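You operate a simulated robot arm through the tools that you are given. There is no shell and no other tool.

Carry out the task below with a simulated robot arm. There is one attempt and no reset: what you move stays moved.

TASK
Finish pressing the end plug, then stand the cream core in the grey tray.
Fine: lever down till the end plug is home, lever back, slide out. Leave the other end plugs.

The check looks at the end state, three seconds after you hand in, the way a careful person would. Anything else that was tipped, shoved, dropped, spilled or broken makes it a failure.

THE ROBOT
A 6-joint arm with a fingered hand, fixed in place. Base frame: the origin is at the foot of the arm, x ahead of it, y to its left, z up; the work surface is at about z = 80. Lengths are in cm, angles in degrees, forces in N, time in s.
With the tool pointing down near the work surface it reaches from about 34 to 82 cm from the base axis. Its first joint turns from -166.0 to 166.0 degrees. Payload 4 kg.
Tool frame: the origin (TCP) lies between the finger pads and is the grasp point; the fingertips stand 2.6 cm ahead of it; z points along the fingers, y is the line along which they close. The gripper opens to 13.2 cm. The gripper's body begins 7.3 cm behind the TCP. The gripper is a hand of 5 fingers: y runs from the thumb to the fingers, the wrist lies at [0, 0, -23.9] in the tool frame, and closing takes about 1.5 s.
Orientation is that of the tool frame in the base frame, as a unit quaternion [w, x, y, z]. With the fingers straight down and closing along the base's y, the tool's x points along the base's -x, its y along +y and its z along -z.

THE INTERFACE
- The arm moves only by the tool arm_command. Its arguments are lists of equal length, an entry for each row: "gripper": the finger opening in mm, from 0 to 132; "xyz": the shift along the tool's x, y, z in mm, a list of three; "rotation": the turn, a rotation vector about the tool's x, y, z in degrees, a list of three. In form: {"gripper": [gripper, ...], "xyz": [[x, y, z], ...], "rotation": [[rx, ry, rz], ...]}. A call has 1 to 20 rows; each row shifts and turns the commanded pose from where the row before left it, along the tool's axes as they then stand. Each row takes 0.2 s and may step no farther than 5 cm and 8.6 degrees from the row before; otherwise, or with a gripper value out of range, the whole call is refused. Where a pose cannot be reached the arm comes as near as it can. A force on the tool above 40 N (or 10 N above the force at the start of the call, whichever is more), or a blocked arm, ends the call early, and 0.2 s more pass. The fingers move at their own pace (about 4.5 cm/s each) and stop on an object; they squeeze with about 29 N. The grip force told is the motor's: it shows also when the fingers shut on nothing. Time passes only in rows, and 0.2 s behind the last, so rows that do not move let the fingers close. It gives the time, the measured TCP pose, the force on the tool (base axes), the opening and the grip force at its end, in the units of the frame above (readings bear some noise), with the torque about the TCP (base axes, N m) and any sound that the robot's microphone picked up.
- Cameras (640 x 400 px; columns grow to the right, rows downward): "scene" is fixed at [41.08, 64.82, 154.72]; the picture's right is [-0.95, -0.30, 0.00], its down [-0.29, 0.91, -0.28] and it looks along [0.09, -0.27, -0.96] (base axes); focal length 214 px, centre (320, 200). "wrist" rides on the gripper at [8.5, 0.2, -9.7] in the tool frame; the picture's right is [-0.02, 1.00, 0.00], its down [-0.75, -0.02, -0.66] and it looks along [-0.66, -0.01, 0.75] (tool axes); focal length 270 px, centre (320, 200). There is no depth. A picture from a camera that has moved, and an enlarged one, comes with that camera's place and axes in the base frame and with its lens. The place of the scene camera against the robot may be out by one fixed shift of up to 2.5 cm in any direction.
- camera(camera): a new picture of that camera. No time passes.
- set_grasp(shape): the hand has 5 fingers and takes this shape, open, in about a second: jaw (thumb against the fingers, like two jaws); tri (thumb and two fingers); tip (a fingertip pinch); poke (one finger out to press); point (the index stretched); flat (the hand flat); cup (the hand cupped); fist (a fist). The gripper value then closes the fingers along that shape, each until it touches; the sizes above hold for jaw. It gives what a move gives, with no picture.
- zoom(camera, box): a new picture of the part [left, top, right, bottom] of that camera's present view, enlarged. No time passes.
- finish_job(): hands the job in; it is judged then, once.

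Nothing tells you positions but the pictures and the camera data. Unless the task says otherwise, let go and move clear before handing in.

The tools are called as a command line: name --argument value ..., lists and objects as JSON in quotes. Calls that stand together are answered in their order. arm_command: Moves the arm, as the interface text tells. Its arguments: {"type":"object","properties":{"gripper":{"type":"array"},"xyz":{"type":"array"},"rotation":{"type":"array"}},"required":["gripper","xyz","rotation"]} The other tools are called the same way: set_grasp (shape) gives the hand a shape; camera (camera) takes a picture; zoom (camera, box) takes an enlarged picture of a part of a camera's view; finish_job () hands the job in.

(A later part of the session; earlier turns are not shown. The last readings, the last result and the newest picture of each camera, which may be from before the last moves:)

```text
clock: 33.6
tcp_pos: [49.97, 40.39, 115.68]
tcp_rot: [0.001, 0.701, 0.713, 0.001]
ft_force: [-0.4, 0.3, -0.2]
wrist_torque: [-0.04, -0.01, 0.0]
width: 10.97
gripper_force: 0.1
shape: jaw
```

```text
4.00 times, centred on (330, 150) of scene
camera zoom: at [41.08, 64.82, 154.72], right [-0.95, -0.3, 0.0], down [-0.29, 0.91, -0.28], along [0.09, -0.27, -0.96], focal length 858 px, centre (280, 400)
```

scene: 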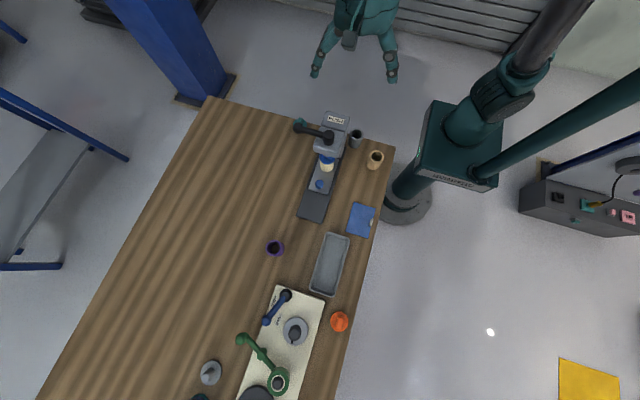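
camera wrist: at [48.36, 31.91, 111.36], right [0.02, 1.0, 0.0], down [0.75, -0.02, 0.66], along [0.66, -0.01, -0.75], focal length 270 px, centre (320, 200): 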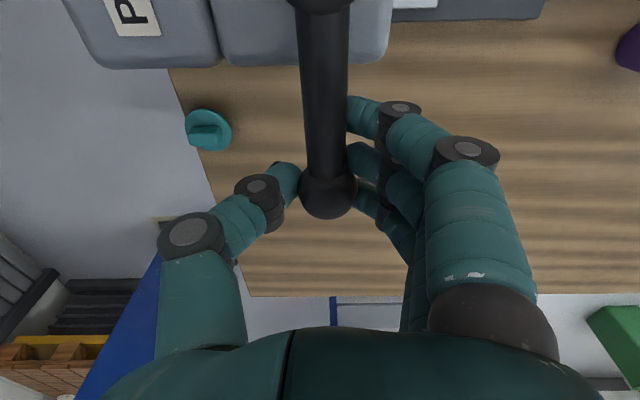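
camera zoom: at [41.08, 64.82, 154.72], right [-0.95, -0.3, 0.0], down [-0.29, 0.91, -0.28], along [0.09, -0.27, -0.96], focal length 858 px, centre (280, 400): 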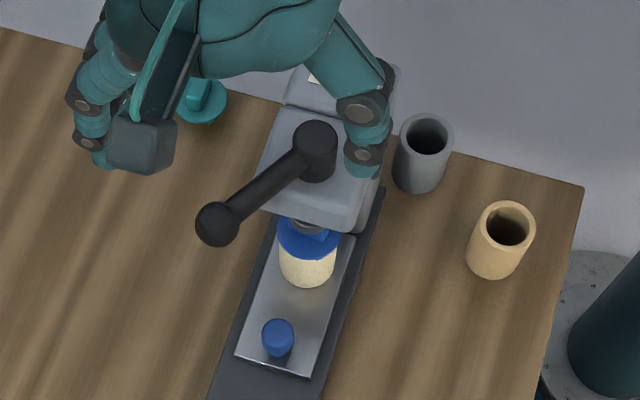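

zoom --camera "scene" --box '[305, 140, 345, 180]'

arm_command --gripper '[110, 110, 110, 110, 110, 110, 110, 110, 110, 110]' --xyz '[[24, -14, 0], [24, -14, 0], [24, -14, 0], [24, -14, 0], [0, 0, 30], [0, 0, 30], [0, 0, 35], [0, 0, 0], [0, 0, 0], [0, 0, 0]]' --rotation '[[0, 0, 0], [0, 0, 0], [0, 0, 0], [0, 0, 0], [0, 0, 0], [0, 0, 0], [0, 0, 0], [0, -8, 0], [0, -8, 0], [0, -8, 0]]'

camera --camera "wrist"

zoom --camera "wrist" --box '[280, 40, 440, 180]'

```text
10.00 times, centred on (325, 160) of scene
camera zoom: at [41.08, 64.82, 154.72], right [-0.95, -0.3, 0.0], down [-0.29, 0.91, -0.28], along [0.09, -0.27, -0.96], focal length 2145 px, centre (270, 600)
```

zoom: 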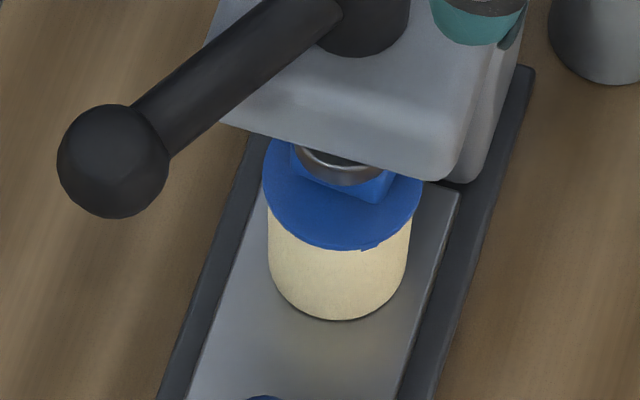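

```text
clock: 35.8
tcp_pos: [42.93, 52.27, 106.16]
tcp_rot: [0.023, 0.698, 0.712, -0.074]
ft_force: [-0.1, 0.4, 0.7]
wrist_torque: [0.0, -0.03, 0.02]
width: 10.99
gripper_force: 0.1
shape: jaw
out of reach, approached as far as the arm can: row 8, 9, 10
```

```text
taken
camera wrist: at [43.57, 61.9, 114.45], right [1.0, -0.01, -0.07], down [0.05, -0.66, 0.75], along [-0.05, -0.76, -0.65], focal length 270 px, centre (320, 200)
```

wrist: 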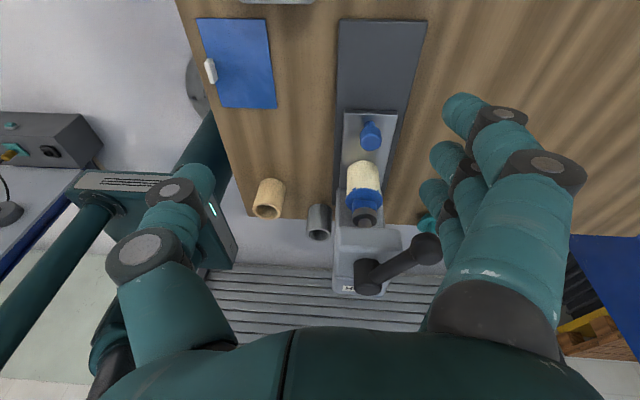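

```text
2.86 times, centred on (360, 110) of wrist
camera zoom: at [43.57, 61.9, 114.45], right [1.0, -0.01, -0.07], down [0.05, -0.66, 0.75], along [-0.05, -0.76, -0.65], focal length 772 px, centre (206, 457)
```

zoom: 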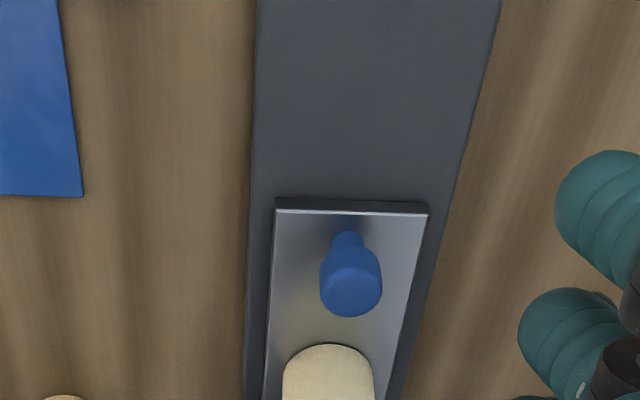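

zoom --camera "wrist" --box '[325, 150, 405, 240]'

```text
4.44 times, centred on (365, 195) of wrist
camera zoom: at [43.57, 61.9, 114.45], right [1.0, -0.01, -0.07], down [0.05, -0.66, 0.75], along [-0.05, -0.76, -0.65], focal length 1201 px, centre (120, 222)
```

zoom: 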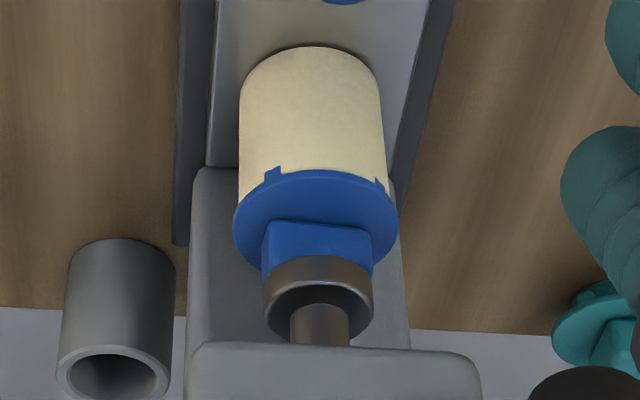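

From this angle I can't judge the gap between flange and core. I'll come a bit closer and lower, and tilt further for a flatter view.

arm_command --gripper '[110, 110, 110, 110, 110, 110]' --xyz '[[-25, 0, 10], [-25, 0, 20], [0, 0, 10], [0, 0, 0], [0, 0, 0], [0, 0, 0]]' --rotation '[[0, 0, 0], [0, 0, 0], [0, -6, 0], [0, -7, 0], [0, -7, 0], [0, 0, 0]]'

camera --camera "wrist"

```text
clock: 37.2
tcp_pos: [43.34, 45.42, 102.91]
tcp_rot: [0.179, 0.672, 0.69, -0.2]
ft_force: [0.4, -0.7, 1.1]
wrist_torque: [0.01, 0.0, -0.02]
width: 10.96
gripper_force: 0.0
shape: jaw
out of reach, approached as far as the arm can: row 5
```

```text
taken
camera wrist: at [43.35, 57.55, 106.72], right [1.0, 0.0, -0.03], down [0.02, -0.31, 0.95], along [-0.01, -0.95, -0.31], focal length 270 px, centre (320, 200)
```

wrist: 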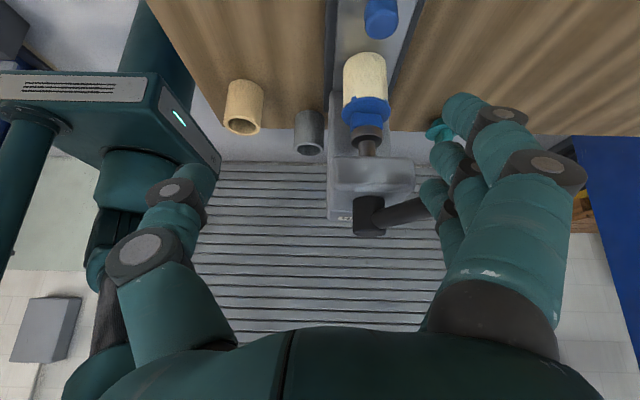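

zoom --camera "wrist" --box '[325, 45, 415, 165]'

zoom --camera "wrist" --box '[340, 80, 395, 130]'

```text
3.33 times, centred on (370, 105) of wrist
camera zoom: at [43.35, 57.55, 106.72], right [1.0, 0.0, -0.03], down [0.02, -0.31, 0.95], along [-0.01, -0.95, -0.31], focal length 901 px, centre (153, 517)
```

zoom: 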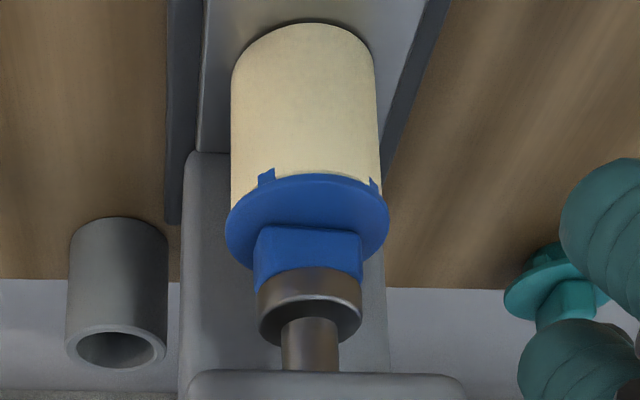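

```text
8.00 times, centred on (368, 105) of wrist
camera zoom: at [43.35, 57.55, 106.72], right [1.0, 0.0, -0.03], down [0.02, -0.31, 0.95], along [-0.01, -0.95, -0.31], focal length 2162 px, centre (-60, 960)
```

zoom: 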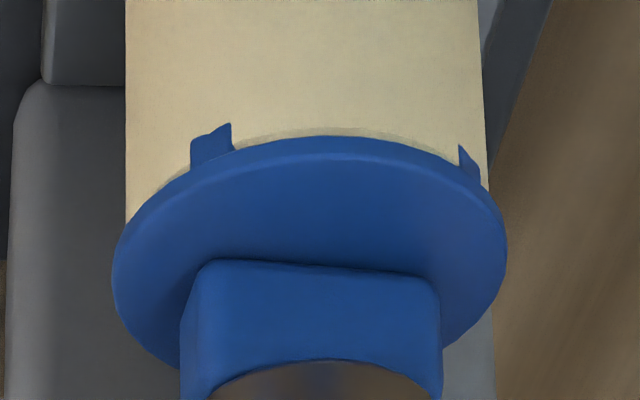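

The tabs now reach over the core and no dark gap shows, so the plug has gone down. A gap of about 2 mm could still hide under the flange, so I'll take a flatter view from the robot's side. First I'll level the hand and move there from above.

arm_command --gripper '[110, 110, 110, 110, 110, 110, 110, 110, 110]' --xyz '[[0, 0, -10], [0, 0, 0], [0, 0, 0], [0, 0, 0], [0, 0, -30], [0, 0, -30], [0, 0, -30], [0, 0, -20], [0, 0, 0]]' --rotation '[[0, 7.8, 0], [0, 7.8, 0], [0, 7.8, 0], [0, 7.8, 0], [0, 0, 0], [0, 0, 0], [0, 0, 0], [0, 0, 0], [0, 0, 0]]'

```text
clock: 39.2
tcp_pos: [46.58, 47.1, 115.42]
tcp_rot: [-0.013, 0.701, 0.713, -0.013]
ft_force: [-0.1, 0.3, -0.4]
wrist_torque: [0.01, 0.01, -0.01]
width: 11.0
gripper_force: 0.1
shape: jaw
out of reach, approached as far as the arm can: row 4, 6, 7
```

arm_command --gripper '[110, 110, 110, 110, 110, 110, 110, 110, 110, 110, 110, 110, 110, 110, 110]' --xyz '[[-33, -27, 0], [-33, -27, 0], [-33, -27, 0], [-33, -27, 0], [0, 0, 0], [0, 0, 0], [0, 0, 0], [0, 0, 0], [0, 0, 0], [0, 0, 0], [0, 0, 0], [0, 0, 0], [0, 0, 0], [0, 0, 0], [0, 0, 0]]' --rotation '[[0, -2.1, 0], [0, 0, 0], [0, 0, 0], [0, 0, 0], [0, 0, -8.1], [0, 0, -8.1], [0, 0, -8.1], [0, 0, -8.1], [0, 0, -8.1], [0, 0, -8.1], [0, 0, -8.1], [0, 0, -8.1], [0, 0, -8.1], [0, 0, -8.1], [0, 0, -8]]'

arm_command --gripper '[110, 110, 110, 110, 110, 110, 110, 110, 110, 110]' --xyz '[[0, 0, 0], [0, 0, 0], [0, 0, 0], [0, 0, 0], [0, 0, 0], [-15, 0, 10], [-15, 0, 10], [-15, 0, 10], [-15, 0, 10], [0, 0, 0]]' --rotation '[[0, -8, 0], [0, -8, 0], [0, -8, 0], [0, -8, 0], [0, -8, 0], [0, 0, 0], [0, 0, 0], [0, 0, 0], [0, 0, 0], [0, 0, 0]]'

camera --camera "wrist"

camera --camera "scene"

```text
clock: 42.4
tcp_pos: [35.92, 33.79, 115.94]
tcp_rot: [-0.018, -0.001, 1.0, -0.02]
ft_force: [-1.1, -1.0, 0.2]
wrist_torque: [0.05, 0.0, -0.01]
width: 10.98
gripper_force: 0.1
shape: jaw
```

```text
clock: 44.6
tcp_pos: [43.18, 33.84, 116.43]
tcp_rot: [0.325, -0.007, 0.945, -0.017]
ft_force: [-0.8, -0.7, 0.3]
wrist_torque: [0.01, -0.02, 0.01]
width: 10.97
gripper_force: 0.0
shape: jaw
```

```text
taken
camera wrist: at [30.56, 33.92, 118.7], right [0.02, 1.0, -0.03], down [0.19, 0.02, 0.98], along [0.98, -0.02, -0.19], focal length 270 px, centre (320, 200)
```

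wrist: 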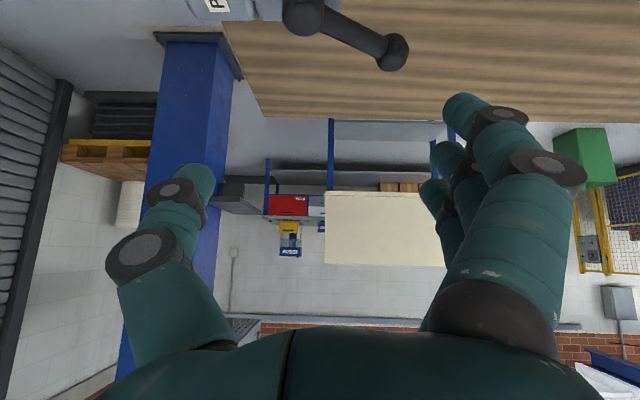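

```text
taken
```

scene: 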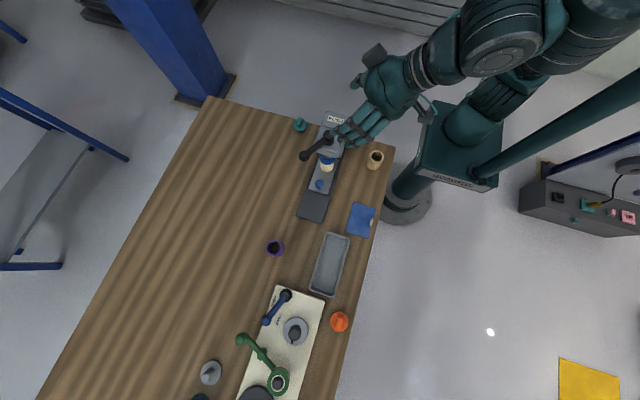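

I shifted along the tilted axes the wrong way. Now I'll go back and down to about (36, 35, 93), clear of the head and both cylinders.

arm_command --gripper '[110, 110, 110, 110, 110, 110, 110]' --xyz '[[46, 0, -10], [32, 2.4, 29], [32, 2.4, 29], [32, 2.4, 29], [32, 2.4, 29], [31, 2.4, 28], [0, 0, 0]]' --rotation '[[0, 0, 0], [0, 0, 0], [0, 0, 0], [0, 0, 0], [0, 0, 0], [0, 0, 0], [0, 0, 0]]'

camera --camera "wrist"

```text
clock: 46.2
tcp_pos: [34.84, 33.97, 93.35]
tcp_rot: [0.325, -0.008, 0.946, -0.018]
ft_force: [0.5, 0.5, 0.5]
wrist_torque: [-0.03, 0.0, -0.03]
width: 10.96
gripper_force: 0.1
shape: jaw
```

```text
taken
camera wrist: at [22.21, 34.07, 95.7], right [0.01, 1.0, -0.03], down [0.19, 0.02, 0.98], along [0.98, -0.02, -0.19], focal length 270 px, centre (320, 200)
```

wrist: 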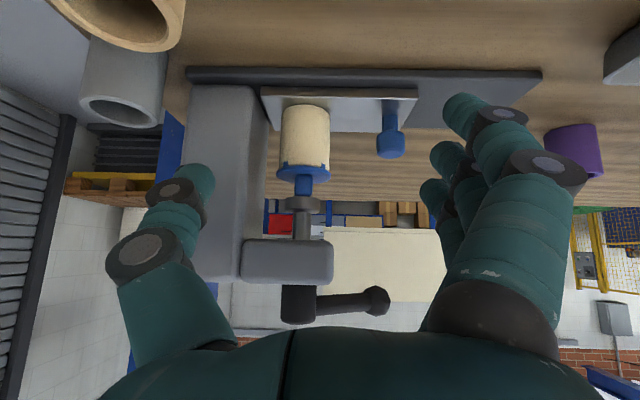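

Excellent, that shows the press sideways and almost level. I'll zoom in on the plug.

zoom --camera "wrist" --box '[265, 90, 345, 220]'

zoom --camera "wrist" --box '[270, 140, 340, 190]'

zoom --camera "wrist" --box '[180, 60, 560, 330]'

```text
3.08 times, centred on (305, 155) of wrist
camera zoom: at [22.21, 34.07, 95.7], right [0.01, 1.0, -0.03], down [0.19, 0.02, 0.98], along [0.98, -0.02, -0.19], focal length 832 px, centre (366, 338)
```

zoom: 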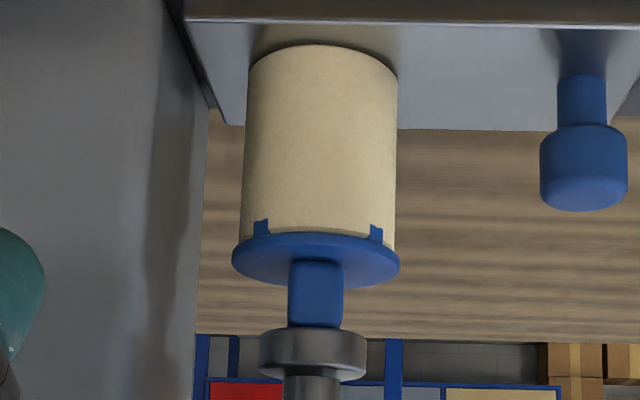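

```text
8.00 times, centred on (305, 165) of wrist
camera zoom: at [22.21, 34.07, 95.7], right [0.01, 1.0, -0.03], down [0.19, 0.02, 0.98], along [0.98, -0.02, -0.19], focal length 2162 px, centre (440, 480)
```

zoom: 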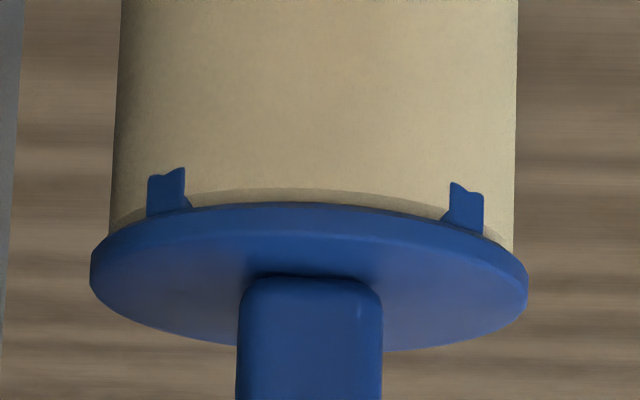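

```text
1.48 times, centred on (370, 195) of wrist
camera zoom: at [22.21, 34.07, 95.7], right [0.01, 1.0, -0.03], down [0.19, 0.02, 0.98], along [0.98, -0.02, -0.19], focal length 400 px, centre (246, 207)
```

zoom: 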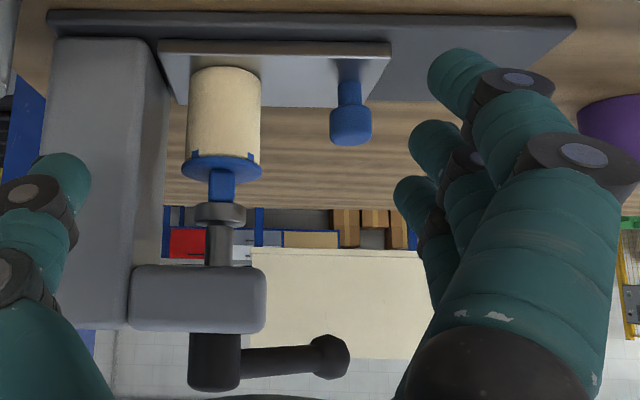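

From the side the flange sits flush on the core with no gap, so the plug is home; the hard stop at about 74° was the seat. Next I'll return the lever: rise straight up, level out and approach the ball.

arm_command --gripper '[110, 110, 110, 110, 110, 110, 110, 110, 110, 110, 110]' --xyz '[[-28, 0, -34], [-28, 0, -34], [-28, 0, -34], [-28, 0, -34], [-28, 0, -34], [0, 0, 0], [0, 0, 0], [0, 0, 0], [0, 0, 0], [0, 0, 0], [0, 0, 0]]' --rotation '[[0, 0, 0], [0, 0, 0], [0, 0, 0], [0, 0, 0], [0, 0, 0], [0, 7.6, 0], [0, 7.6, 0], [0, 7.6, 0], [0, 7.6, 0], [0, 7.6, 0], [0, 0, 0]]'

```text
clock: 48.6
tcp_pos: [35.63, 34.81, 115.35]
tcp_rot: [-0.001, 0.0, 1.0, -0.018]
ft_force: [0.7, 1.0, -0.5]
wrist_torque: [-0.01, 0.03, 0.01]
width: 10.96
gripper_force: 0.0
shape: jaw
```

arm_command --gripper '[80, 80, 80, 80, 80, 80, 80, 80, 80, 80, 80, 80]' --xyz '[[0, 0, 0], [-42, 12, 0], [-42, 12, 0], [-42, 12, 0], [-42, 12, 0], [0, 0, 0], [0, 0, 0], [0, 0, 0], [0, 0, 0], [0, 0, 0], [0, 0, 0], [0, 0, 0]]' --rotation '[[-2.06, 0, 0], [0, 0, 0], [0, 0, 0], [0, 0, 0], [0, 0, 0], [0, 0, -8.2], [0, 0, -8.2], [0, 0, -8.2], [0, 0, -8.2], [0, 0, -8.2], [0, 0, -8.2], [0, 0, -8.2]]'

camera --camera "wrist"

```text
clock: 51.2
tcp_pos: [52.64, 39.49, 115.3]
tcp_rot: [-0.002, -0.482, 0.876, -0.001]
ft_force: [-0.5, 0.4, -0.2]
wrist_torque: [0.0, -0.01, 0.02]
width: 8.03
gripper_force: 0.2
shape: jaw
```

```text
taken
camera wrist: at [47.87, 32.52, 124.82], right [-0.83, 0.55, 0.0], down [0.42, 0.63, 0.66], along [0.36, 0.55, -0.75], focal length 270 px, centre (320, 200)
```

wrist: 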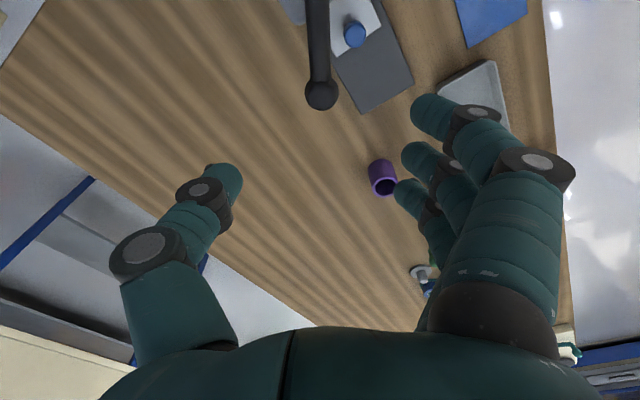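

The ball is centred under the hand at about (52.6, 39.7). I'll descend and grip it for the return swing.

arm_command --gripper '[80, 80, 80, 80, 80, 20, 20, 20, 20, 20, 20]' --xyz '[[0, 0, 30], [0, 0, 30], [0, 0, 30], [0, 0, 30], [0, 0, 20], [0, 0, 0], [0, 0, 0], [0, 0, 0], [0, 0, 0], [0, 0, 0], [0, 0, 0]]' --rotation '[[0, 0, 0], [0, 0, 0], [0, 0, 0], [0, 0, 0], [0, 0, 0], [0, 0, 0], [0, 0, 0], [0, 0, 0], [0, 0, 0], [0, 0, 0], [0, 0, 0]]'

camera --camera "wrist"

```text
clock: 53.6
tcp_pos: [52.6, 39.58, 101.36]
tcp_rot: [0.0, -0.481, 0.877, -0.001]
ft_force: [1.3, -0.9, -0.2]
wrist_torque: [-0.04, -0.02, -0.03]
width: 2.15
gripper_force: 0.1
shape: jaw
```

```text
taken
camera wrist: at [47.76, 32.51, 110.88], right [-0.83, 0.56, 0.0], down [0.42, 0.63, 0.66], along [0.36, 0.55, -0.75], focal length 270 px, centre (320, 200)
```

wrist: 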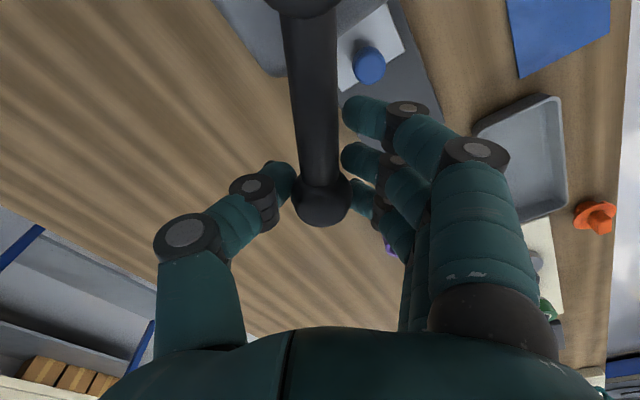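

The ball is loosely caged, which is ideal. I'll swing back along the arc toward the starting stop.

arm_command --gripper '[20, 20, 20, 20, 20, 20, 20, 20, 20]' --xyz '[[0.2, -6.2, 0], [0.2, -6.2, 0], [0.2, -6.2, 0], [0.2, -6.2, 0], [0.2, -6.2, 0], [0.2, -6.2, 0], [0.2, -6.2, 0], [0.2, -6.2, 0], [0, 0, 0]]' --rotation '[[0, 0, 4], [0, 0, 4], [0, 0, 4], [0, 0, 4], [0, 0, 4], [0, 0, 4], [0, 0, 4], [0, 0, 4], [0, 0, 0]]'

camera --camera "wrist"

```text
clock: 55.6
tcp_pos: [55.69, 36.09, 101.23]
tcp_rot: [0.0, -0.22, 0.975, -0.002]
ft_force: [0.1, 1.3, -0.9]
wrist_torque: [0.01, -0.01, -0.02]
width: 2.08
gripper_force: 0.0
shape: jaw
```

```text
taken
camera wrist: at [48.04, 32.48, 110.84], right [-0.41, 0.91, 0.0], down [0.69, 0.31, 0.66], along [0.6, 0.27, -0.75], focal length 270 px, centre (320, 200)
```

wrist: 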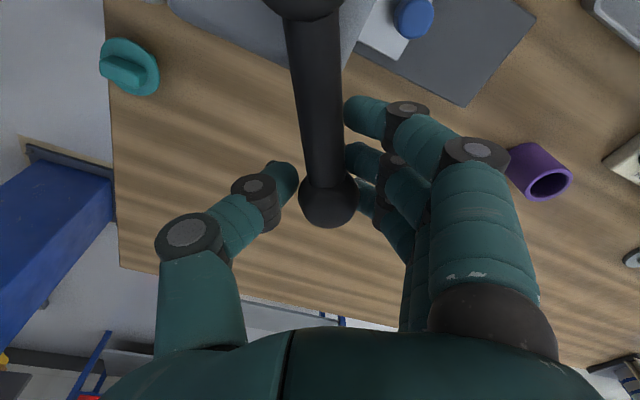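

arm_command --gripper '[20, 20, 20, 20, 20, 20, 20, 20]' --xyz '[[0.2, -6.2, 0], [0.2, -6.2, 0], [0.2, -6.2, 0], [0.2, -6.2, 0], [0.2, -6.2, 0], [0.2, -6.2, 0], [0.2, -6.2, 0], [0, 0, 0]]' --rotation '[[0, 0, 4], [0, 0, 4], [0, 0, 4], [0, 0, 4], [0, 0, 4], [0, 0, 4], [0, 0, 4], [0, 0, 0]]'

camera --camera "wrist"

```text
clock: 57.4
tcp_pos: [56.69, 31.74, 101.28]
tcp_rot: [0.001, 0.023, 1.0, -0.002]
ft_force: [0.9, 0.4, -1.8]
wrist_torque: [0.04, 0.0, -0.05]
width: 2.03
gripper_force: 0.1
shape: jaw
```

```text
taken
camera wrist: at [48.13, 32.21, 110.81], right [0.07, 1.0, 0.0], down [0.75, -0.05, 0.66], along [0.66, -0.05, -0.75], focal length 270 px, centre (320, 200)
```

wrist: 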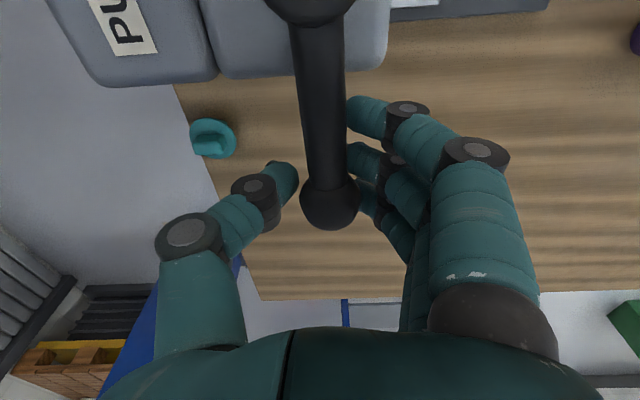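

The lever is back at about 0°. A small nudge will confirm it sits on its stop.

arm_command --gripper '[20, 20, 20]' --xyz '[[0, -2, 0], [0, -2, 0], [0, 0, 0]]' --rotation '[[0, 0, 0], [0, 0, 0], [0, 0, 0]]'

```text
clock: 58.2
tcp_pos: [56.71, 31.44, 101.36]
tcp_rot: [0.0, 0.022, 1.0, -0.001]
ft_force: [1.7, 1.6, -2.8]
wrist_torque: [-0.03, 0.02, -0.02]
width: 2.05
gripper_force: 0.0
shape: jaw
```

arm_command --gripper '[20, 20, 20]' --xyz '[[0, -2, 0], [0, -2, 0], [0, 0, 0]]' --rotation '[[0, 0, 0], [0, 0, 0], [0, 0, 0]]'

zoom --camera "wrist" --box '[160, 0, 480, 220]'

```text
clock: 59.0
tcp_pos: [56.68, 31.03, 101.31]
tcp_rot: [0.0, 0.022, 1.0, -0.002]
ft_force: [2.8, 4.9, -0.9]
wrist_torque: [0.02, 0.02, -0.02]
width: 2.11
gripper_force: 0.0
shape: jaw
```

```text
1.82 times, centred on (320, 110) of wrist
camera zoom: at [48.11, 31.49, 110.86], right [0.06, 1.0, 0.0], down [0.75, -0.05, 0.66], along [0.66, -0.04, -0.75], focal length 491 px, centre (320, 364)
```

zoom: 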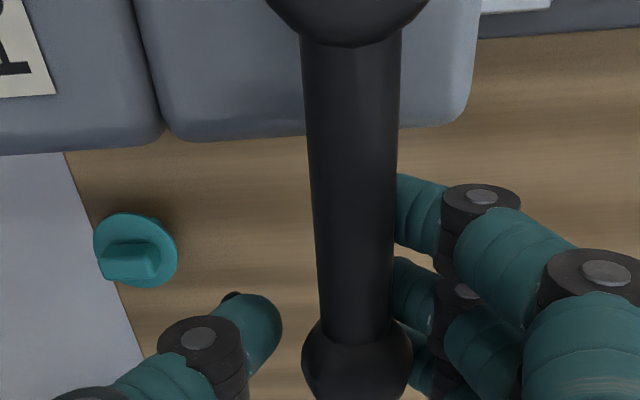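

I felt the stop at about 5 N, so the lever is back. Next I'll release, lift, turn to yaw +90 and go above the slide knob at about (48.0, 40.4, 84.4).

arm_command --gripper '[20, 80, 80, 80, 80, 80, 80, 80, 80, 80]' --xyz '[[0, 4, 0], [0, 0, 0], [0, 0, 0], [0, 0, 0], [0, 0, 0], [0, 0, -30], [0, 0, -30], [0, 0, -30], [0, 0, -30], [0, 0, -20]]' --rotation '[[0, 0, 0], [0, 0, 0], [0, 0, 0], [0, 0, 0], [0, 0, 0], [0, 0, 0], [0, 0, 0], [0, 0, 0], [0, 0, 0], [0, 0, 0]]'

zoom --camera "scene" --box '[280, 100, 380, 200]'

arm_command --gripper '[80, 80, 80, 80, 80, 80, 80, 80, 80, 80, 80, 80, 80, 80]' --xyz '[[30, 30, 0], [29, 29, 0], [28, 28, 0], [0, 0, 0], [0, 0, 0], [0, 0, 0], [0, 0, 0], [0, 0, 0], [0, 0, 0], [0, 0, 0], [0, 0, 0], [0, 0, 0], [0, 0, 0], [0, 0, 0]]' --rotation '[[0, 0, 0], [0, 0, 0], [0, 0, 0], [0, 0, 8], [0, 0, 8], [0, 0, 8], [0, 0, 8], [0, 0, 8], [0, 0, 8], [0, 0, 8], [0, 0, 8], [0, 0, 8], [0, 0, 8], [0, 0, 7.5]]'

camera --camera "wrist"

camera --camera "scene"

```text
clock: 61.2
tcp_pos: [56.47, 31.45, 115.21]
tcp_rot: [-0.001, 0.022, 1.0, 0.0]
ft_force: [0.6, -0.1, 0.0]
wrist_torque: [-0.03, -0.02, -0.02]
width: 7.96
gripper_force: 0.1
shape: jaw
```

```text
4.00 times, centred on (330, 150) of scene
camera zoom: at [41.08, 64.82, 154.72], right [-0.95, -0.3, 0.0], down [-0.29, 0.91, -0.28], along [0.09, -0.27, -0.96], focal length 858 px, centre (280, 400)
```

zoom: 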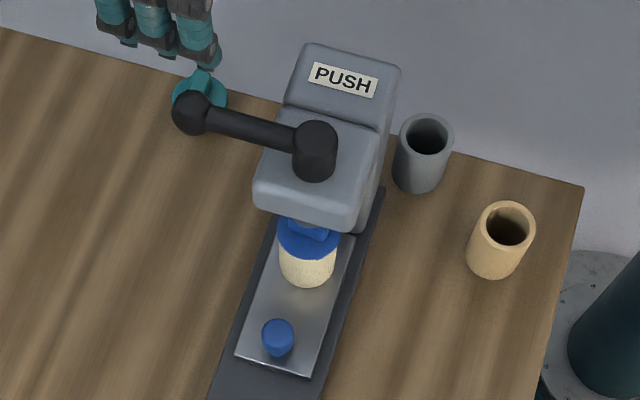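

```text
clock: 64.2
tcp_pos: [48.36, 40.38, 115.35]
tcp_rot: [0.001, 0.708, 0.706, -0.001]
ft_force: [-0.1, -0.5, -0.2]
wrist_torque: [-0.02, 0.01, 0.02]
width: 7.95
gripper_force: 0.1
shape: jaw
```

```text
taken
camera wrist: at [48.52, 48.88, 124.78], right [1.0, -0.02, 0.0], down [-0.02, -0.75, 0.66], along [-0.02, -0.66, -0.75], focal length 270 px, centre (320, 200)
```

wrist: 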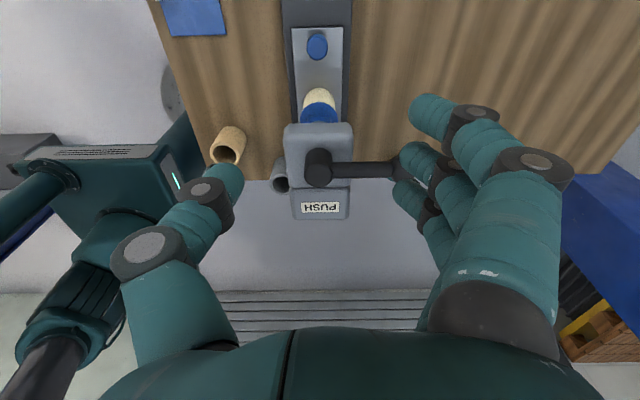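

```text
taken
```

scene: 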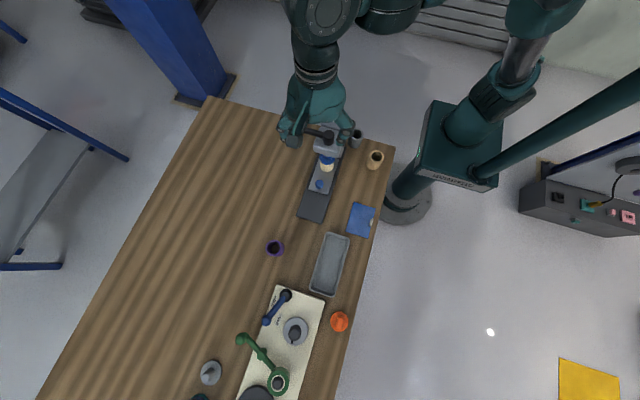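

The lever is back at its start and the scene is otherwise unchanged. The knob projects to about (47.9, 40.6). I'll descend over it, offset slightly in +y to stay away from the head.

arm_command --gripper '[80, 80, 80, 80, 80, 80]' --xyz '[[9, -4.5, 30], [0, 0, 40], [0, 0, 40], [0, 0, 40], [0, 0, 40], [0, 0, 0]]' --rotation '[[0, 0, 0], [0, 0, 0], [0, 0, 0], [0, 0, 0], [0, 0, 0], [0, 0, 0]]'

camera --camera "wrist"

zoom --camera "scene" --box '[260, 100, 400, 240]'

```text
clock: 65.6
tcp_pos: [47.84, 41.17, 96.34]
tcp_rot: [0.001, 0.707, 0.707, -0.001]
ft_force: [0.3, 0.4, 0.0]
wrist_torque: [0.03, 0.02, 0.04]
width: 7.92
gripper_force: 0.0
shape: jaw
```

```text
taken
camera wrist: at [47.92, 49.6, 105.92], right [1.0, -0.02, 0.0], down [-0.02, -0.75, 0.66], along [-0.01, -0.66, -0.75], focal length 270 px, centre (320, 200)
```

wrist: 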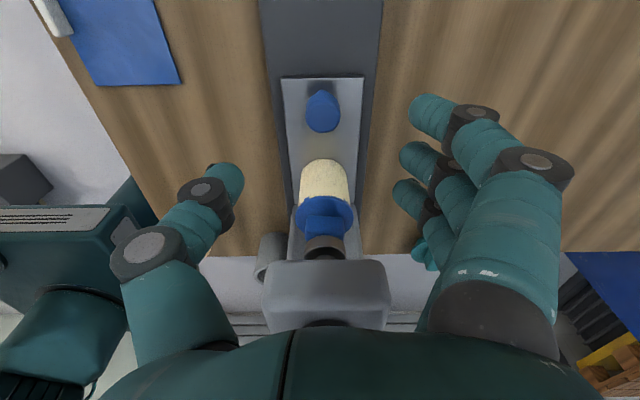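

```text
2.86 times, centred on (330, 170) of scene
camera zoom: at [41.08, 64.82, 154.72], right [-0.95, -0.3, 0.0], down [-0.29, 0.91, -0.28], along [0.09, -0.27, -0.96], focal length 613 px, centre (291, 286)
```

zoom: 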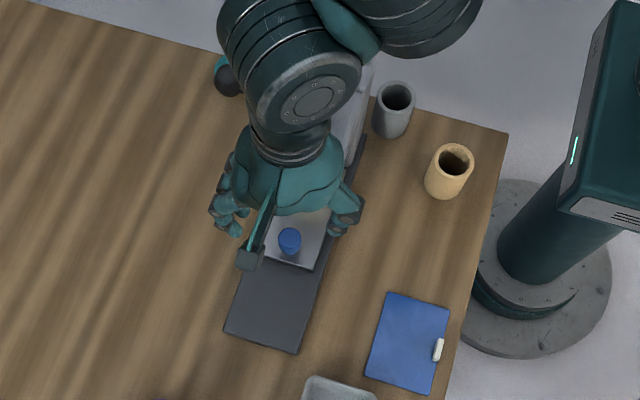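

arm_command --gripper '[80, 80, 80, 80, 80, 80, 80, 20, 20, 20, 20, 20, 20]' --xyz '[[0, 0, 30], [0, 0, 30], [0, 0, 25], [0, 0, 15], [0, 0, 8], [0, 0, 5], [0, 0, 0], [0, 0, 0], [0, 0, 0], [0, 0, 0], [0, 0, 0], [0, 0, 0], [0, 0, 0]]' --rotation '[[0, 0, 0], [0, 0, 0], [0, 0, 0], [0, 0, 0], [0, 0, 0], [0, 0, 0], [0, 0, 0], [0, 0, 0], [0, 0, 0], [0, 0, 0], [0, 0, 0], [0, 0, 0], [0, 0, 0]]'

camera --camera "wrist"

```text
clock: 68.4
tcp_pos: [47.94, 41.4, 84.98]
tcp_rot: [0.001, 0.707, 0.707, -0.001]
ft_force: [-0.4, -0.1, -0.1]
wrist_torque: [0.0, -0.02, 0.02]
width: 2.07
gripper_force: 0.1
shape: jaw
```

```text
taken
camera wrist: at [48.0, 49.77, 94.51], right [1.0, -0.02, 0.0], down [-0.02, -0.75, 0.66], along [-0.01, -0.66, -0.75], focal length 270 px, centre (320, 200)
```

wrist: 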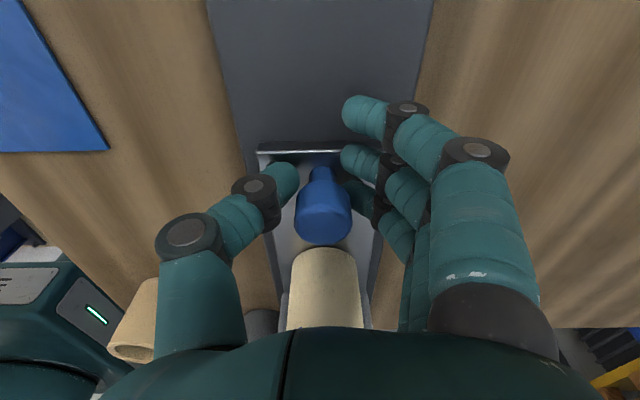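

arm_command --gripper '[5, 5, 5, 5]' --xyz '[[0, 0, 0], [0, 0, 0], [0, 0, 0], [0, 0, 0]]' --rotation '[[0, 0, 0], [0, 0, 0], [0, 0, 0], [0, 0, 0]]'

camera --camera "wrist"

```text
clock: 69.4
tcp_pos: [47.76, 41.45, 84.97]
tcp_rot: [0.0, 0.707, 0.708, -0.003]
ft_force: [-12.1, 2.6, -6.3]
wrist_torque: [-0.03, -0.16, -0.02]
width: 0.0
gripper_force: 29.2
shape: jaw
```

```text
taken
camera wrist: at [47.88, 49.8, 94.43], right [1.0, -0.02, 0.0], down [-0.01, -0.75, 0.66], along [-0.01, -0.66, -0.75], focal length 270 px, centre (320, 200)
```

wrist: 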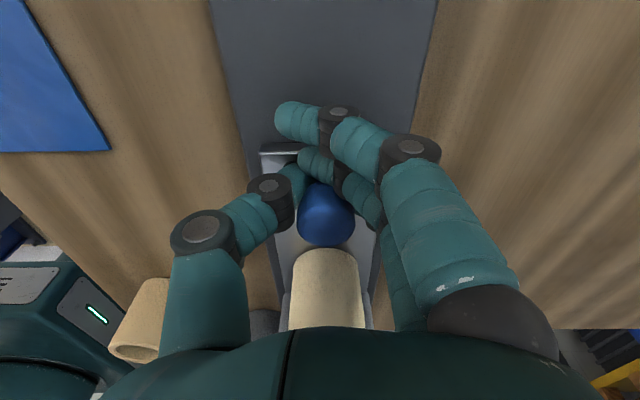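

The fingers closed partly in front of the knob. I'll open, move 15 mm toward -y so they sit around and behind it, and close again.

arm_command --gripper '[60, 60, 60, 60, 60, 60, 15, 15, 15, 15, 15]' --xyz '[[0, 0, 0], [0, 0, 0], [0, 0, 0], [0, 2, 0], [-8, 0, 0], [-8, 0, 0], [0, 0, 0], [0, 0, 0], [0, 0, 0], [0, 0, 0], [0, 0, 0]]' --rotation '[[0, 0, 0], [0, 0, 0], [0, 0, 0], [0, 0, 0], [0, 0, 0], [0, 0, 0], [0, 0, 0], [0, 0, 0], [0, 0, 0], [0, 0, 0], [0, 0, 0]]'

camera --camera "wrist"

```text
clock: 71.8
tcp_pos: [48.07, 39.76, 85.04]
tcp_rot: [0.001, 0.707, 0.707, -0.001]
ft_force: [2.8, 21.7, 3.3]
wrist_torque: [-2.44, 0.46, 0.24]
width: 1.62
gripper_force: 0.1
shape: jaw
```

```text
taken
camera wrist: at [48.17, 48.14, 94.52], right [1.0, -0.02, 0.0], down [-0.02, -0.75, 0.66], along [-0.01, -0.66, -0.75], focal length 270 px, centre (320, 200)
```

wrist: 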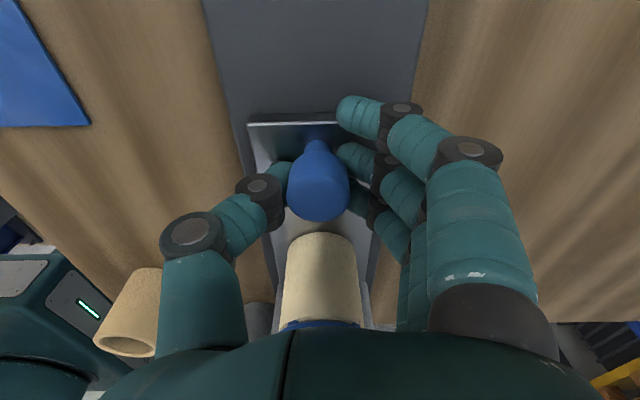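

The torque says the hand's body is touching the press head about 11 cm above the fingertips. I'll back off at once and tilt so the body leans away from the head.

arm_command --gripper '[50, 50, 50, 50, 50, 50, 50]' --xyz '[[8, 0, 0], [4, 0, -5], [0, 0, 0], [0, 0, 0], [0, 0, 0], [0, 0, 0], [0, 0, 0]]' --rotation '[[0, 0, 0], [0, 0, 0], [0, -5, 0], [0, -5, 0], [0, -5, 0], [0, 0, 0], [0, 0, 0]]'

camera --camera "wrist"

zoom --camera "scene" --box '[260, 100, 400, 240]'

```text
clock: 73.4
tcp_pos: [48.06, 40.92, 85.41]
tcp_rot: [0.094, 0.7, 0.701, -0.093]
ft_force: [-0.6, 0.2, -0.6]
wrist_torque: [0.0, -0.01, 0.02]
width: 4.93
gripper_force: 0.0
shape: jaw
```

```text
taken
camera wrist: at [48.2, 51.48, 92.46], right [1.0, -0.02, 0.0], down [-0.02, -0.55, 0.83], along [-0.01, -0.83, -0.55], focal length 270 px, centre (320, 200)
```

wrist: 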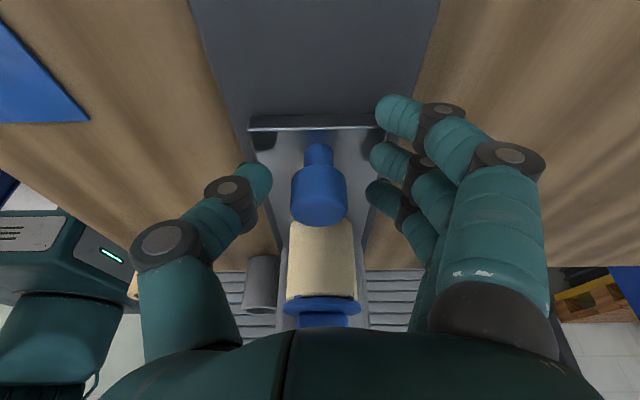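

```text
2.86 times, centred on (330, 170) of scene
camera zoom: at [41.08, 64.82, 154.72], right [-0.95, -0.3, 0.0], down [-0.29, 0.91, -0.28], along [0.09, -0.27, -0.96], focal length 613 px, centre (291, 286)
```

zoom: 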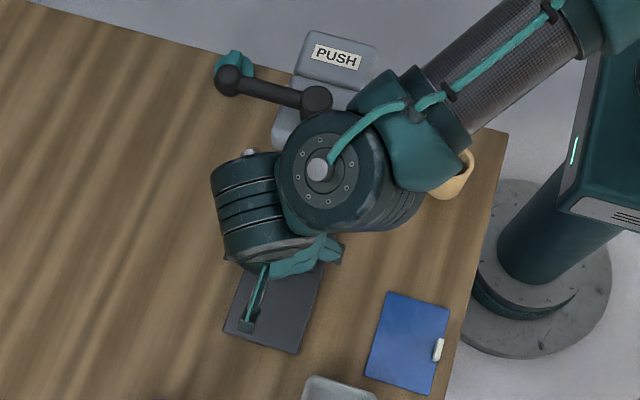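

No force now, and the hand is clear of the head. The knob is at y ≈ 40.4, so I'll move the pads just onto its back half and close.

arm_command --gripper '[50, 50, 50, 15, 15, 15, 15, 8, 8]' --xyz '[[-4, 0, 2], [-5, 0, 2], [0, 0, 0], [0, 0, 0], [0, 0, 0], [0, 0, 0], [0, 0, 0], [0, 0, 0], [0, 0, 0]]' --rotation '[[0, 0, 0], [0, 0, 0], [0, 0, 0], [0, 0, 0], [0, 0, 0], [0, 0, 0], [0, 0, 0], [0, 0, 0], [0, 0, 0]]'

camera --camera "wrist"

```text
clock: 74.8
tcp_pos: [48.12, 40.07, 85.42]
tcp_rot: [0.092, 0.699, 0.703, -0.091]
ft_force: [0.7, 4.9, -1.7]
wrist_torque: [0.27, -0.05, 0.24]
width: 1.49
gripper_force: 6.6
shape: jaw
stopped in row 7: the force on the tool passed its limit at 41 N (the readings are from after the stop); the commanded pose is now the measured one
```

```text
taken
camera wrist: at [48.13, 50.74, 92.43], right [1.0, -0.01, 0.01], down [-0.01, -0.56, 0.83], along [-0.01, -0.83, -0.56], focal length 270 px, centre (320, 200)
```

wrist: 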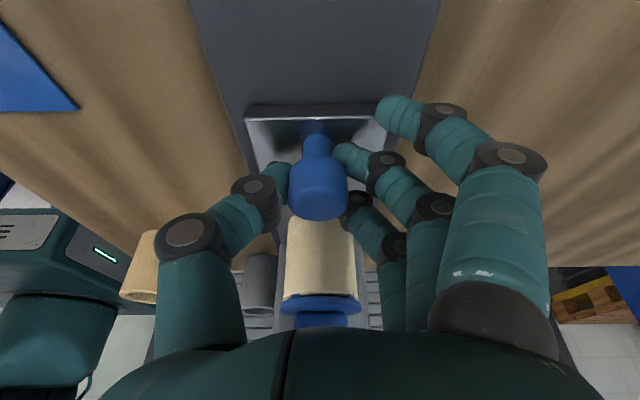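

The outermost finger caught the edge of the plate because of the tilt. I'll open, rise a little, reduce the tilt and close again.

arm_command --gripper '[50, 50, 50, 50, 50]' --xyz '[[0, 0, 0], [0, 0, 0], [0, 0, -6], [0, 0, 0], [0, 0, 0]]' --rotation '[[0, 0, 0], [0, 0, 0], [0, 4, 0], [0, 3, 0], [0, 0, 0]]'

camera --camera "wrist"

```text
clock: 76.0
tcp_pos: [48.2, 40.26, 86.01]
tcp_rot: [0.049, 0.704, 0.707, -0.05]
ft_force: [0.4, 0.0, 0.0]
wrist_torque: [-0.02, -0.02, 0.02]
width: 4.94
gripper_force: 0.2
shape: jaw
```

```text
taken
camera wrist: at [48.2, 49.83, 94.26], right [1.0, -0.02, 0.0], down [-0.01, -0.65, 0.76], along [-0.01, -0.76, -0.65], focal length 270 px, centre (320, 200)
```

wrist: 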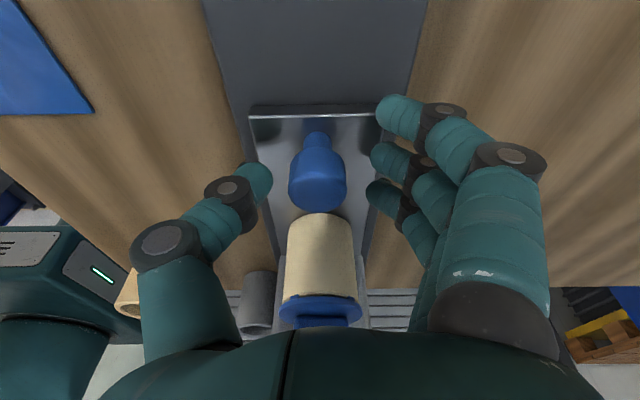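

arm_command --gripper '[15, 15, 15, 15, 15, 15, 10, 10]' --xyz '[[0, 0, 0], [0, 0, 0], [0, 0, 0], [0, 0, 0], [0, 0, 0], [0, 0, 0], [0, 0, 0], [0, 0, 0]]' --rotation '[[0, 0, 0], [0, 0, 0], [0, 0, 0], [0, 0, 0], [0, 0, 0], [0, 0, 0], [0, 0, 0], [0, 0, 0]]'

camera --camera "wrist"

```text
clock: 77.8
tcp_pos: [48.11, 40.19, 85.93]
tcp_rot: [0.05, 0.703, 0.707, -0.048]
ft_force: [-1.8, -0.4, 0.4]
wrist_torque: [0.0, 0.07, 0.02]
width: 0.96
gripper_force: 0.1
shape: jaw
```

```text
taken
camera wrist: at [48.27, 49.85, 94.32], right [1.0, -0.02, 0.01], down [-0.02, -0.66, 0.76], along [-0.01, -0.76, -0.66], focal length 270 px, centre (320, 200)
```

wrist: 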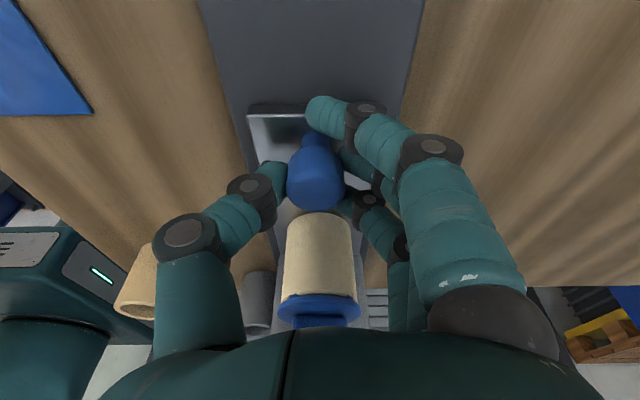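

The fingers are around the knob, one of them behind it. I'll squeeze and pull slowly along +y.

arm_command --gripper '[0, 0, 0, 0, 0, 0, 0]' --xyz '[[0, 0, 0], [0, 0, 0], [0, 0, 0], [4, 0, 0.4], [5, 0, 0.5], [5, 0, 0.5], [0, 0, 0]]' --rotation '[[0, 0, 0], [0, 0, 0], [0, 0, 0], [0, 0, 0], [0, 0, 0], [0, 0, 0], [0, 0, 0]]'

camera --camera "wrist"

```text
clock: 79.4
tcp_pos: [47.98, 41.62, 85.68]
tcp_rot: [0.05, 0.703, 0.707, -0.05]
ft_force: [-19.9, 0.2, 3.9]
wrist_torque: [-0.02, 0.35, 0.04]
width: 0.64
gripper_force: 29.0
shape: jaw
```

```text
taken
camera wrist: at [48.08, 51.28, 93.93], right [1.0, -0.01, 0.0], down [-0.01, -0.65, 0.76], along [-0.01, -0.76, -0.65], focal length 270 px, centre (320, 200)
```

wrist: 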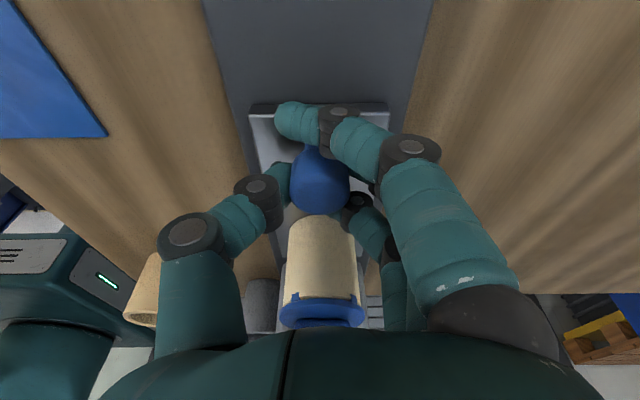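

The plate follows the hand almost without force. I'll keep pulling slowly and keep the height level.

arm_command --gripper '[0, 0, 0, 0, 0, 0, 0, 0]' --xyz '[[5, -1, -0.9], [6, -1, -1], [6, 0, -1], [6, 0, -0.9], [6, 0, -0.9], [6, 0, -0.9], [5, 0, -0.7], [0, 0, 0]]' --rotation '[[0, 0, 0], [0, 0, 0], [0, 0, 0], [0, 0, 0], [0, 0, 0], [0, 0, 0], [0, 0, 0], [0, 0, 0]]'

camera --camera "wrist"

zoom --camera "scene" --box '[260, 100, 400, 240]'

```text
clock: 81.2
tcp_pos: [47.78, 45.77, 85.81]
tcp_rot: [0.05, 0.704, 0.707, -0.049]
ft_force: [-8.7, -1.0, -7.6]
wrist_torque: [-0.04, 0.16, 0.01]
width: 0.57
gripper_force: 28.9
shape: jaw
```

```text
taken
camera wrist: at [47.85, 55.32, 93.98], right [1.0, -0.02, 0.0], down [-0.01, -0.65, 0.76], along [-0.01, -0.76, -0.65], focal length 270 px, centre (320, 200)
```

wrist: 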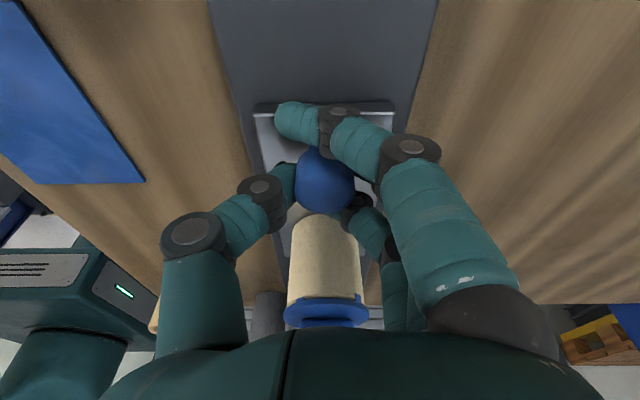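

```text
2.86 times, centred on (330, 170) of scene
camera zoom: at [41.08, 64.82, 154.72], right [-0.95, -0.3, 0.0], down [-0.29, 0.91, -0.28], along [0.09, -0.27, -0.96], focal length 613 px, centre (291, 286)
```

zoom: 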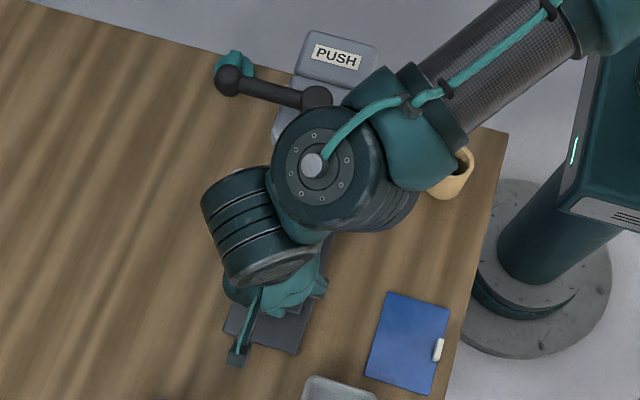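

The slide is out by about 5.5 cm and the core rides steadily on it. I'll continue and watch for the end stop.

arm_command --gripper '[0, 0, 0, 0, 0, 0, 0, 0]' --xyz '[[5, -1, -0.7], [6, 0, -0.7], [6, 0, -0.7], [6, 0, -0.8], [6, 0, -0.8], [5, 0, -0.7], [4, 0, -0.6], [0, 0, 0]]' --rotation '[[0, 0, 0], [0, 0, 0], [0, 0, 0], [0, 0, 0], [0, 0, 0], [0, 0, 0], [0, 0, 0], [0, 0, 0]]'

camera --camera "wrist"

```text
clock: 83.0
tcp_pos: [47.58, 49.49, 85.51]
tcp_rot: [0.049, 0.704, 0.707, -0.049]
ft_force: [-6.9, 3.0, -4.0]
wrist_torque: [0.05, 0.1, -0.04]
width: 0.49
gripper_force: 29.1
shape: jaw
```

```text
taken
camera wrist: at [47.66, 59.1, 93.9], right [1.0, -0.02, 0.0], down [-0.01, -0.65, 0.76], along [-0.01, -0.76, -0.65], focal length 270 px, centre (320, 200)
```

wrist: 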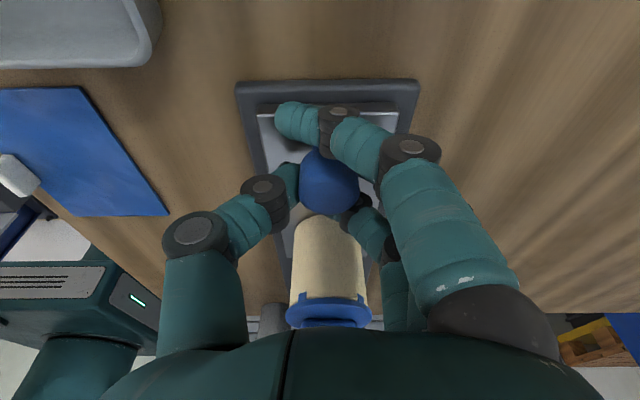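

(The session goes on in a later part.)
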